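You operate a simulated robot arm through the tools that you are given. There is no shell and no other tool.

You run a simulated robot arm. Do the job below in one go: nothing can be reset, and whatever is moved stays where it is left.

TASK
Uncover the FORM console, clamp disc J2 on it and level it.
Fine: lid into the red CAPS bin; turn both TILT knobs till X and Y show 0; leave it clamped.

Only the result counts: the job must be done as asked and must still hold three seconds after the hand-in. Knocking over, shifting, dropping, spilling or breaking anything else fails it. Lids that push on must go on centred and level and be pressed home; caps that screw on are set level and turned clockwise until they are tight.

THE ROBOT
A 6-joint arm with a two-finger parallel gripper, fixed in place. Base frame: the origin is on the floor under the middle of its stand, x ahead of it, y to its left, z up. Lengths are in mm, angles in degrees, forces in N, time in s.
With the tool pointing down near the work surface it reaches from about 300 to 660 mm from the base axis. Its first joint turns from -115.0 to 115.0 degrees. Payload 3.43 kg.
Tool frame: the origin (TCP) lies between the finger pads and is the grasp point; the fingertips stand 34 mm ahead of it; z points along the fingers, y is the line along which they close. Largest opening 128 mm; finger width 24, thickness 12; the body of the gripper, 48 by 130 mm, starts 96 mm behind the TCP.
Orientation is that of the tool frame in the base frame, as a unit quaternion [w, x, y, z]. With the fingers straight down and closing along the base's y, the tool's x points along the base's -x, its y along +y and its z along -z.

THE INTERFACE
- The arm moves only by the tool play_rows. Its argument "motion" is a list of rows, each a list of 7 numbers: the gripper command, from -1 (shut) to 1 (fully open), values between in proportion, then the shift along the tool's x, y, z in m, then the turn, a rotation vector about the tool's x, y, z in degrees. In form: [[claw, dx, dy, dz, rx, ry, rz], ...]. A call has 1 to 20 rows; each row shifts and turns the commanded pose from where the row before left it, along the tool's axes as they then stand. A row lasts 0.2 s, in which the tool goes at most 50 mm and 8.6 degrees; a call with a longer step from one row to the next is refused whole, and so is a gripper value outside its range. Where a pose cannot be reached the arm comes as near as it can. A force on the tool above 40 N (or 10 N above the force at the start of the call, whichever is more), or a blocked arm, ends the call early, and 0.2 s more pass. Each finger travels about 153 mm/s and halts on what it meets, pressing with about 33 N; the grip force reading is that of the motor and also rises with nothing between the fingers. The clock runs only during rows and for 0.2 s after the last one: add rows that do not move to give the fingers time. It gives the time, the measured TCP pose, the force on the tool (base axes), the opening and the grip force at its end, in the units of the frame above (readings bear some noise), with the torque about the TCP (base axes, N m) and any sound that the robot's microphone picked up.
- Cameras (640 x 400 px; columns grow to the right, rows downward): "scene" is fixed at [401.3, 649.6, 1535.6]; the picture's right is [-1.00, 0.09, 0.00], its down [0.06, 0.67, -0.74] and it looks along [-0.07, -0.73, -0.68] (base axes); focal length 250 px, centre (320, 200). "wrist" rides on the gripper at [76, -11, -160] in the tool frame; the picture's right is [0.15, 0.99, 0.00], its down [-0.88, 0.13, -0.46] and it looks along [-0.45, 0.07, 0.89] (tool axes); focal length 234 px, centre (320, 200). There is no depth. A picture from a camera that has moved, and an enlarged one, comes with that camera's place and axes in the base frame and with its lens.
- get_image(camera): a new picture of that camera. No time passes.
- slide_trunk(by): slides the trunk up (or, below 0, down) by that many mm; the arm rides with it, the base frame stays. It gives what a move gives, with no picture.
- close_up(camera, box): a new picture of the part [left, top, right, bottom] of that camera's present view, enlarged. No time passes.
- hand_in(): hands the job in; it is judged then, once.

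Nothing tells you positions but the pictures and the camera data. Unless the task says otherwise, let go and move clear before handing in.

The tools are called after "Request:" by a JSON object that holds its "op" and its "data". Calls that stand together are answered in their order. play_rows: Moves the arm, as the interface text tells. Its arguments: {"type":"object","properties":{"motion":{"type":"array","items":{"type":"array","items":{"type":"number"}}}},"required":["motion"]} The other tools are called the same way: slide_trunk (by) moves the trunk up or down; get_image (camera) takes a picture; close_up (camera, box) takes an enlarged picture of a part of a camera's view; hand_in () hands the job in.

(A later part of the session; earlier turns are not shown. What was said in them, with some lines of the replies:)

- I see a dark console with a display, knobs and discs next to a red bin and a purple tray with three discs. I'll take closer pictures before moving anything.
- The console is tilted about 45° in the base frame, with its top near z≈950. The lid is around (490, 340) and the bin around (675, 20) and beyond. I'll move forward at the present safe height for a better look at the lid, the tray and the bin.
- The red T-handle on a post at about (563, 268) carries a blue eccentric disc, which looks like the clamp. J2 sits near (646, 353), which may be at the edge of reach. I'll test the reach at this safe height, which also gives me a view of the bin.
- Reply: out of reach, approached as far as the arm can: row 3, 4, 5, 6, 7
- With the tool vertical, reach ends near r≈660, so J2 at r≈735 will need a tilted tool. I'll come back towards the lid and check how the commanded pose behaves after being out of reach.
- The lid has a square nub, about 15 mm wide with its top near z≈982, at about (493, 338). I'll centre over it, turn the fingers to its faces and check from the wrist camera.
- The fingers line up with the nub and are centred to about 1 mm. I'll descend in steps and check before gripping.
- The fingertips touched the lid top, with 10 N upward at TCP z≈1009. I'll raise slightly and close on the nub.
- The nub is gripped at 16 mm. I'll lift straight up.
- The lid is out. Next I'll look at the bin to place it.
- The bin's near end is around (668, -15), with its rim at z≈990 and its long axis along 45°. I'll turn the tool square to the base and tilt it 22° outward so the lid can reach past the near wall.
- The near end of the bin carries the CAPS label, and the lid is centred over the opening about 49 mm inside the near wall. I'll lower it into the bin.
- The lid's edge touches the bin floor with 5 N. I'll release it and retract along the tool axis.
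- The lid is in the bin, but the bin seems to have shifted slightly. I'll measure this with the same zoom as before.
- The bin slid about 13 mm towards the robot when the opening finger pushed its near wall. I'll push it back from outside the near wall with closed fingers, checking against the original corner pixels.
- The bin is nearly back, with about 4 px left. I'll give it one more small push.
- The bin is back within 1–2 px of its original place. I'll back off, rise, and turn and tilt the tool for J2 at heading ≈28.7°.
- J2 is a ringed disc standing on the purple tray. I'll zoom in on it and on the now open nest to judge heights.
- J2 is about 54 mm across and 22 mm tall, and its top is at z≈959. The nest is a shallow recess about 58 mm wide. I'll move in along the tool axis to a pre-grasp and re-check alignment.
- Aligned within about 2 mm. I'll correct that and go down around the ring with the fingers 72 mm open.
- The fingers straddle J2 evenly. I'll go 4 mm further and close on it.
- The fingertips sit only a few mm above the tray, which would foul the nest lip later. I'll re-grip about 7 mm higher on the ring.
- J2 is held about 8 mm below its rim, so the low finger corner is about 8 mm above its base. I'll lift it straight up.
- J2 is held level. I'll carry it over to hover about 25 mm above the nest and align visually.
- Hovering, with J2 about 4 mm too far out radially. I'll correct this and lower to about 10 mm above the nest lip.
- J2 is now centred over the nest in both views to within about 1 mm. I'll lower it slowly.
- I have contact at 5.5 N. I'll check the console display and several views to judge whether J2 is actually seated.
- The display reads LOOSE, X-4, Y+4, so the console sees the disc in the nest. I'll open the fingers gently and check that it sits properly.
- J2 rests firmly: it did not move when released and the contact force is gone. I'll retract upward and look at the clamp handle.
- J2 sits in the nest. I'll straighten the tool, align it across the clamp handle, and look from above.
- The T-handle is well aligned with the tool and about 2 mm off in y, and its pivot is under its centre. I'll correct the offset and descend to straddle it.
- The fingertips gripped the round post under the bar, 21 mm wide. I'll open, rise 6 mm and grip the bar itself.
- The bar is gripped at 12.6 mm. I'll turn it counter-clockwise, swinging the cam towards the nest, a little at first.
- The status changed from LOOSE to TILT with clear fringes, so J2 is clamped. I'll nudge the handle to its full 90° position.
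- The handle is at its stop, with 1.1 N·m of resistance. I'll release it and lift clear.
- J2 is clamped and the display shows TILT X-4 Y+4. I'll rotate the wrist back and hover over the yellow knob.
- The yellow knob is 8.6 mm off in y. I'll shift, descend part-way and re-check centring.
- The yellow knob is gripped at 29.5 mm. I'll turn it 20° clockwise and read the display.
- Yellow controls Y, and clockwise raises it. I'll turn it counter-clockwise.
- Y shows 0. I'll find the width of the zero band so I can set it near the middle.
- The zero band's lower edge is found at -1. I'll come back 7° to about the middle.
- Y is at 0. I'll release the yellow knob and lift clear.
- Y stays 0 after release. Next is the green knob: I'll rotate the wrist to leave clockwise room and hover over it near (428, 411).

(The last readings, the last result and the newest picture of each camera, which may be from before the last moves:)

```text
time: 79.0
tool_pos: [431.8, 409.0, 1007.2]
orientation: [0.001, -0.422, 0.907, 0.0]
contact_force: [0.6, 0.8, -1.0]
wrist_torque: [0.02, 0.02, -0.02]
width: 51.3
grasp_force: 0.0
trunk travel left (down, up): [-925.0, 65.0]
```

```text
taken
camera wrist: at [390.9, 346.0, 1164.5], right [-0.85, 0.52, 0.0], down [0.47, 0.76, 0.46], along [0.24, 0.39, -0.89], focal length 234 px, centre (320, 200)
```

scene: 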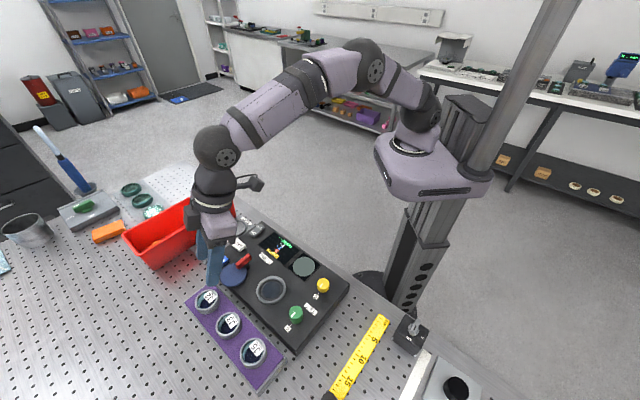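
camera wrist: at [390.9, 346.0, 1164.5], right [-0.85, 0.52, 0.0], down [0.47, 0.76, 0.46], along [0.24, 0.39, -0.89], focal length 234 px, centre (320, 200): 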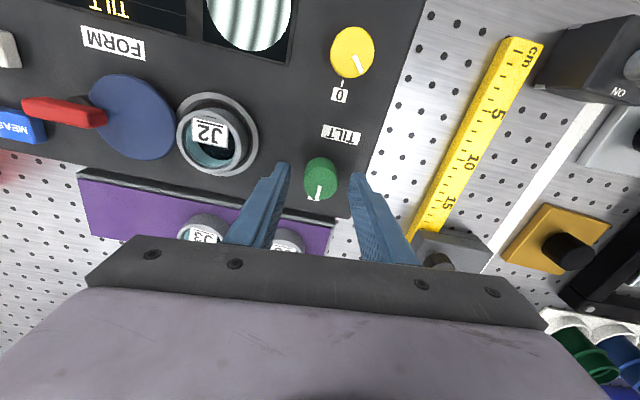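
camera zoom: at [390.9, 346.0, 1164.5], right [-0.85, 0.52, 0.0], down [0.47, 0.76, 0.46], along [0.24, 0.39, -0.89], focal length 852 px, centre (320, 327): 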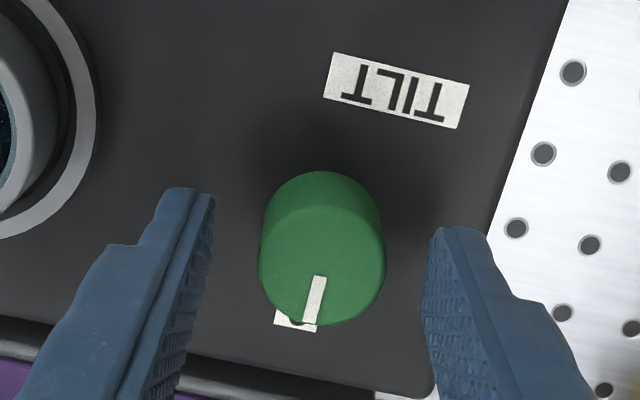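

Request:
{"op": "play_rows", "data": {"motion": [[-0.2, 0.0005, 0.0008, 0.001, 0, 0, 0], [-0.4, 0, 0, 0, 0, 0, 0], [-0.6, 0, 0, 0, 0, 0, 0], [-1, 0, 0, 0, 0, 0, 0], [-1, 0, 0, 0, 0, 0, 0]]}}

Request:
{"op": "play_rows", "data": {"motion": [[-1, 0, 0, 0, 0, 0, 7], [-1, 0, 0, 0, 0, 0, 7], [-1, 0, 0, 0, 0, 0, 6], [-1, 0, 0, 0, 0, 0, 0]]}}

Request:
{"op": "get_image", "data": {"camera": "wrist"}}

Request:
{"op": "close_up", "data": {"camera": "wrist", "box": [0, 0, 320, 200]}}

```text
time: 80.2
tool_pos: [431.4, 410.1, 1005.0]
orientation: [0.002, -0.422, 0.907, 0.0]
contact_force: [3.3, -1.5, -0.4]
wrist_torque: [-0.06, -0.18, -0.02]
width: 29.1
grasp_force: 45.3
trunk travel left (down, up): [-925.0, 65.0]
```

```text
time: 81.2
tool_pos: [430.5, 409.8, 1005.5]
orientation: [0.001, -0.257, 0.966, 0.0]
contact_force: [2.6, -3.5, -1.3]
wrist_torque: [-0.11, -0.16, -0.07]
width: 29.0
grasp_force: 45.3
trunk travel left (down, up): [-925.0, 65.0]
```

```text
taken
camera wrist: at [370.2, 363.6, 1163.7], right [-0.62, 0.79, 0.0], down [0.7, 0.55, 0.46], along [0.36, 0.28, -0.89], focal length 234 px, centre (320, 200)
```

wrist: 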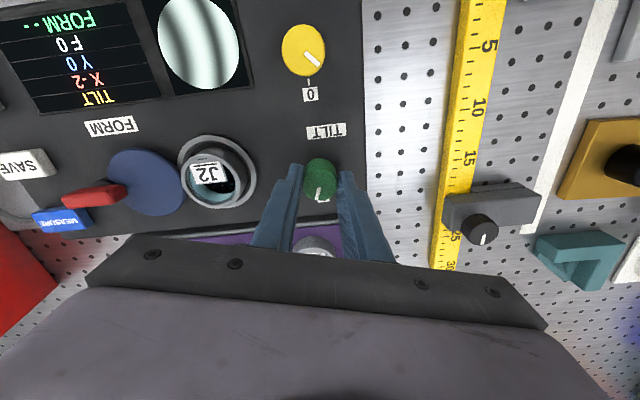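

```text
2.00 times, centred on (160, 100) of wrist
camera zoom: at [370.2, 363.6, 1163.7], right [-0.62, 0.79, 0.0], down [0.7, 0.55, 0.46], along [0.36, 0.28, -0.89], focal length 468 px, centre (640, 400)
```

zoom: 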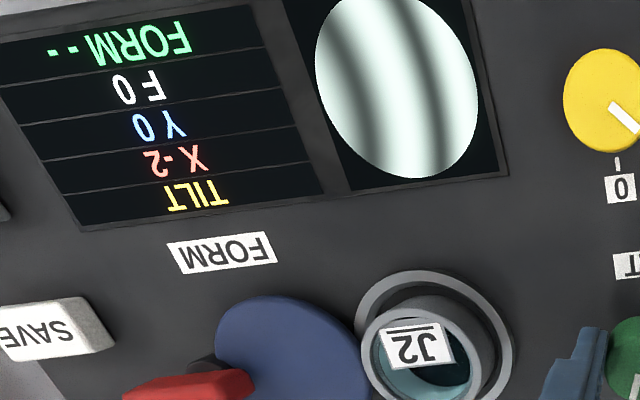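

Clockwise brought X from -4 to -2. I'll continue in the same direction.

Request:
{"op": "play_rows", "data": {"motion": [[-1, 0, 0, 0, 0, 0, 7], [-1, 0, 0, 0, 0, 0, 7], [-1, 0, 0, 0, 0, 0, 0]]}}

Request:
{"op": "close_up", "data": {"camera": "wrist", "box": [0, 0, 320, 200]}}

```text
time: 82.0
tool_pos: [431.4, 410.4, 1006.4]
orientation: [0.0, -0.139, 0.99, 0.001]
contact_force: [2.2, -4.3, -4.9]
wrist_torque: [0.15, -0.29, -0.05]
width: 28.9
grasp_force: 45.6
trunk travel left (down, up): [-925.0, 65.0]
```

```text
2.00 times, centred on (160, 100) of wrist
camera zoom: at [360.6, 379.7, 1163.8], right [-0.41, 0.91, 0.0], down [0.81, 0.37, 0.46], along [0.42, 0.19, -0.89], focal length 468 px, centre (640, 400)
```

zoom: 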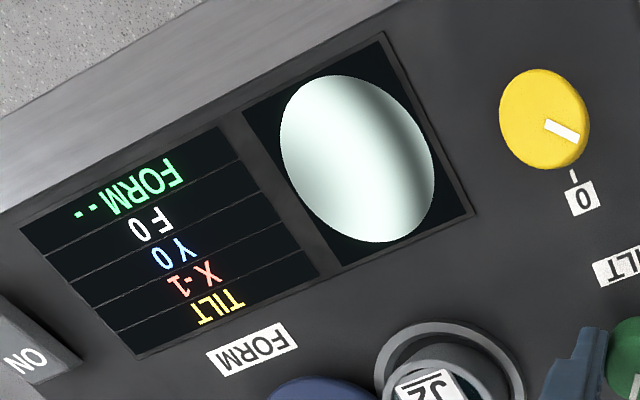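

Request:
{"op": "play_rows", "data": {"motion": [[-1, 0, 0, 0, 0, 0, 4], [-1, 0, 0, 0, 0, 0, 0]]}}

Request:
{"op": "close_up", "data": {"camera": "wrist", "box": [0, 0, 320, 200]}}

```text
time: 82.6
tool_pos: [430.1, 410.6, 1005.5]
orientation: [0.0, -0.105, 0.995, 0.0]
contact_force: [2.9, -3.7, -3.0]
wrist_torque: [-0.27, 0.29, 0.01]
width: 29.3
grasp_force: 44.9
trunk travel left (down, up): [-925.0, 65.0]
```

```text
2.00 times, centred on (160, 100) of wrist
camera zoom: at [358.5, 384.5, 1163.7], right [-0.35, 0.94, 0.0], down [0.83, 0.31, 0.46], along [0.43, 0.16, -0.89], focal length 468 px, centre (640, 400)
```

zoom: 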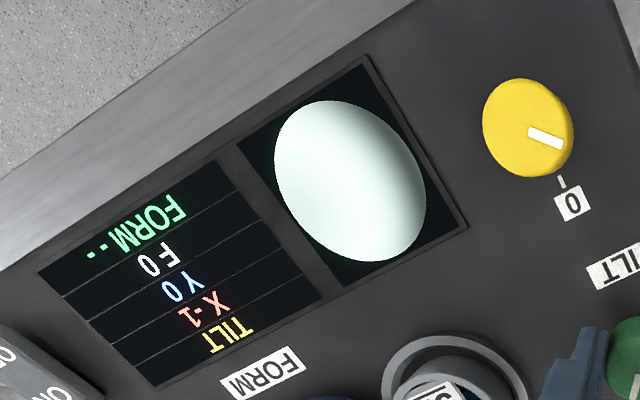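

Request:
{"op": "play_rows", "data": {"motion": [[-1, 0, 0, 0, 0, 0, 4], [-1, 0, 0, 0, 0, 0, 0]]}}

Request:
{"op": "close_up", "data": {"camera": "wrist", "box": [0, 0, 320, 200]}}

```text
time: 83.2
tool_pos: [431.1, 409.9, 1005.2]
orientation: [0.001, -0.069, 0.998, 0.001]
contact_force: [3.6, -5.2, -2.6]
wrist_torque: [-0.17, -0.05, 0.0]
width: 29.2
grasp_force: 44.9
trunk travel left (down, up): [-925.0, 65.0]
```

```text
2.00 times, centred on (160, 100) of wrist
camera zoom: at [356.7, 389.5, 1163.7], right [-0.28, 0.96, 0.0], down [0.85, 0.25, 0.46], along [0.44, 0.13, -0.89], focal length 468 px, centre (640, 400)
```

zoom: 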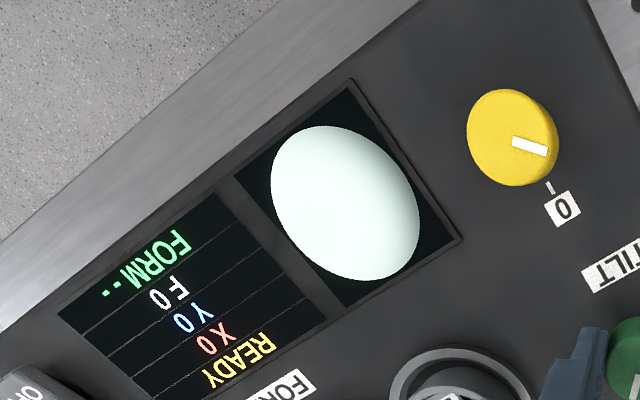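

READY with X0 and Y0. I'll go 4° further towards the middle of the zero band.

Request:
{"op": "play_rows", "data": {"motion": [[-1, 0, 0, 0, 0, 0, 3.5], [-1, 0, 0, 0, 0, 0, 0]]}}

Request:
{"op": "close_up", "data": {"camera": "wrist", "box": [0, 0, 320, 200]}}

```text
time: 83.8
tool_pos: [431.2, 410.2, 1005.6]
orientation: [0.001, -0.038, 0.999, 0.0]
contact_force: [3.5, -6.3, -2.2]
wrist_torque: [-0.16, -0.26, 0.0]
width: 29.2
grasp_force: 45.0
trunk travel left (down, up): [-925.0, 65.0]
```

```text
2.00 times, centred on (160, 100) of wrist
camera zoom: at [355.6, 394.0, 1163.7], right [-0.22, 0.98, 0.0], down [0.87, 0.2, 0.46], along [0.45, 0.1, -0.89], focal length 468 px, centre (640, 400)
```

zoom: 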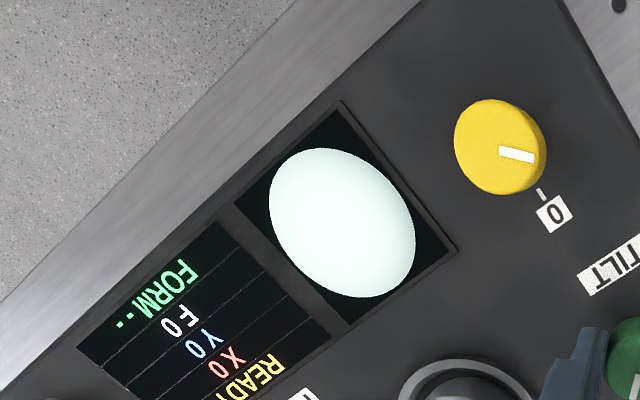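

Still READY with a uniform field. I'll release the green knob and lift clear.

Request:
{"op": "play_rows", "data": {"motion": [[-0.4, 0, 0, 0, 0, 0, 0], [-0.2, 0, 0, 0, 0, 0, 0], [-0.2, 0, 0, 0, 0, 0, 0], [-0.2, 0, 0, -0.02, 0, 0, 0], [-0.2, 0, 0, -0.03, 0, 0, 0], [-0.2, 0, 0, -0.04, 0, 0, 0], [-0.2, 0, 0, -0.04, 0, 0, 0], [-0.2, 0, 0, 0, 0, 0, 0]]}}

Request:
{"op": "get_image", "data": {"camera": "wrist"}}

Request:
{"op": "close_up", "data": {"camera": "wrist", "box": [0, 50, 320, 250]}}

Request:
{"op": "get_image", "data": {"camera": "scene"}}

```text
time: 85.6
tool_pos: [431.8, 411.6, 1136.8]
orientation: [0.001, -0.038, 0.999, 0.0]
contact_force: [-0.4, 0.3, 0.3]
wrist_torque: [-0.03, 0.02, 0.02]
width: 51.4
grasp_force: 0.1
trunk travel left (down, up): [-925.0, 65.0]
```

```text
taken
camera wrist: at [356.0, 395.8, 1295.1], right [-0.22, 0.97, 0.0], down [0.87, 0.2, 0.46], along [0.45, 0.1, -0.89], focal length 234 px, centre (320, 200)
```

wrist: 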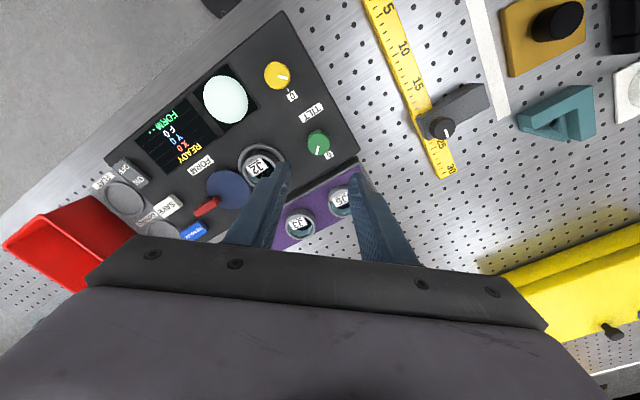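

```text
2.00 times, centred on (160, 150) of wrist
camera zoom: at [356.0, 395.8, 1295.1], right [-0.22, 0.97, 0.0], down [0.87, 0.2, 0.46], along [0.45, 0.1, -0.89], focal length 468 px, centre (640, 300)
```

zoom: 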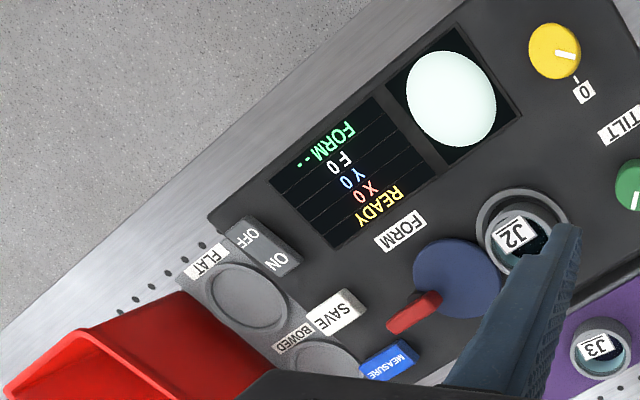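

```text
taken
```

scene: 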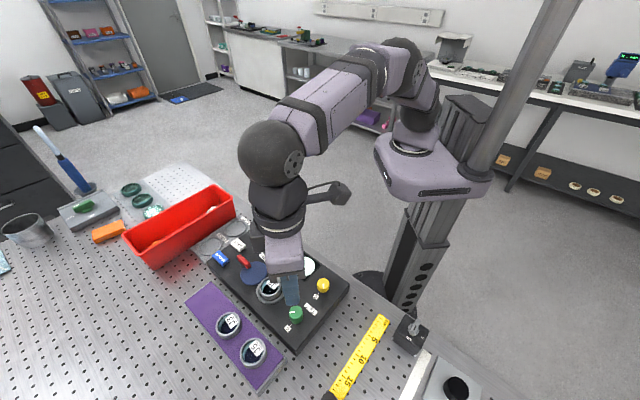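

READY, X0, Y0 and clamped. I'll move the arm up and back, then do a final check of the whole scene.

Request:
{"op": "play_rows", "data": {"motion": [[-0.2, 0.01, 0, -0.04, 0, 0, 0], [-0.2, 0.02, 0, -0.04, 0, 0, 0], [-0.2, 0.03, 0, -0.03, 0, 0, 0], [-0.2, 0.035, 0, -0.03, 0, 0, 0], [-0.2, 0.035, -0.01, -0.02, 0, 0, 0], [-0.2, 0.035, -0.02, 0, 0, 0, 0], [-0.2, 0, 0, 0, 0, 0, 0], [-0.2, 0, 0, 0, 0, 0, 0]]}}

Request:
{"op": "close_up", "data": {"camera": "scene", "box": [180, 210, 360, 322]}}

Request:
{"op": "close_up", "data": {"camera": "scene", "box": [110, 170, 260, 280]}}

Request:
{"op": "close_up", "data": {"camera": "scene", "box": [170, 270, 310, 395]}}

Request:
{"op": "get_image", "data": {"camera": "scene"}}

```text
time: 87.4
tool_pos: [266.2, 367.1, 1297.2]
orientation: [0.001, -0.038, 0.999, -0.001]
contact_force: [0.9, 0.0, -0.2]
wrist_torque: [0.0, -0.05, -0.01]
width: 51.3
grasp_force: 0.0
trunk travel left (down, up): [-925.0, 65.0]
```

```text
3.56 times, centred on (270, 266) of scene
camera zoom: at [401.3, 649.6, 1535.6], right [-1.0, 0.09, 0.0], down [0.06, 0.67, -0.74], along [-0.07, -0.73, -0.68], focal length 889 px, centre (498, -35)
```

zoom: 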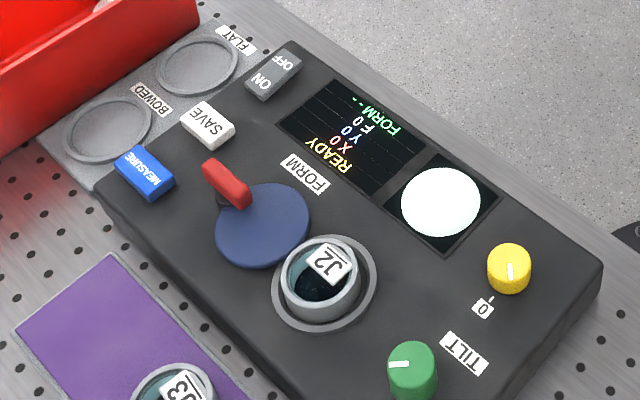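

```text
3.64 times, centred on (185, 225) of scene
camera zoom: at [401.3, 649.6, 1535.6], right [-1.0, 0.09, 0.0], down [0.06, 0.67, -0.74], along [-0.07, -0.73, -0.68], focal length 909 px, centre (811, 109)
```

zoom: 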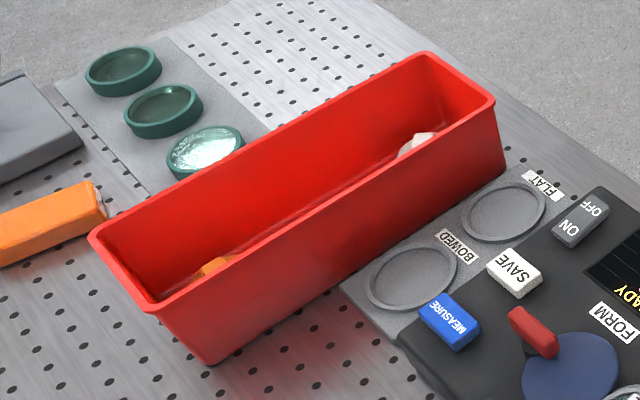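

```text
3.20 times, centred on (240, 332) of scene
camera zoom: at [401.3, 649.6, 1535.6], right [-1.0, 0.09, 0.0], down [0.06, 0.67, -0.74], along [-0.07, -0.73, -0.68], focal length 800 px, centre (576, -224)
```

zoom: 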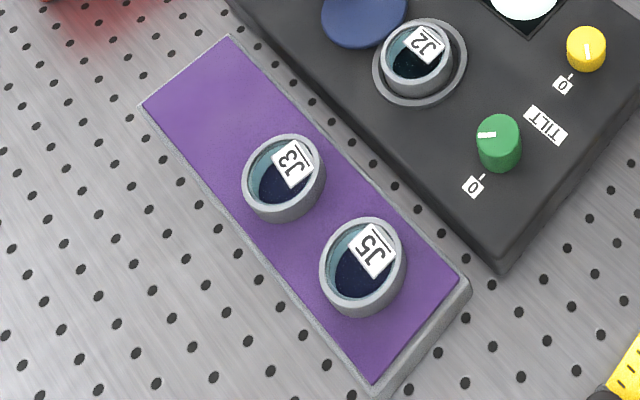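

```text
taken
```

scene: 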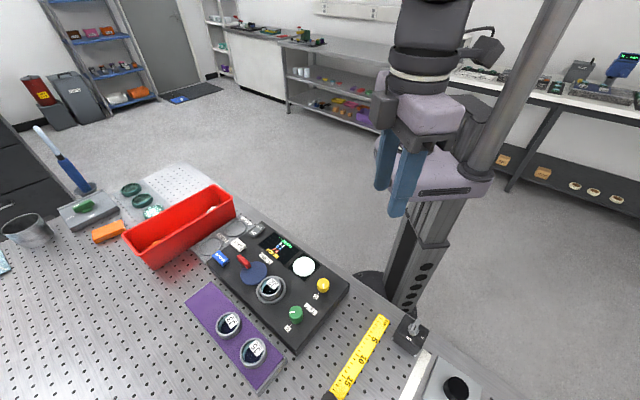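

Everything is in place:
- J2 is clamped in the nest.
- The display shows READY, X 0, Y 0.
- The lid lies in the CAPS bin, which is back at its original spot.
- The other discs and the tray are untouched.
- The arm is clear.

I'm handing in now.

Request:
{"op": "hand_in", "data": {}}

```text
The job is handed in.
```

The job is handed in: J2 is clamped in the FORM console, and the display shows READY with X 0 and Y 0. The lid is in the red CAPS bin.

- **CAPS bin moved:** when I released the lid, a finger pushed the bin about 13 mm toward the robot. I pushed it back, and the camera shows it within about 2 mm of where it started. If the judging counts any shift of the bin along the way, this could cost the job.
- **Clamp:** I turned the red handle about 90° to its stop. The display changed from LOOSE to TILT, and the handle is still in that position.
- **Levelling:** Y started at +4 and X at -4. The yellow knob set Y and the green knob set X. Each is a few degrees inside the range that reads 0, so they should hold.

J3, J5, the purple tray and the console had not moved in the final pictures, and the arm was clear before I handed in.
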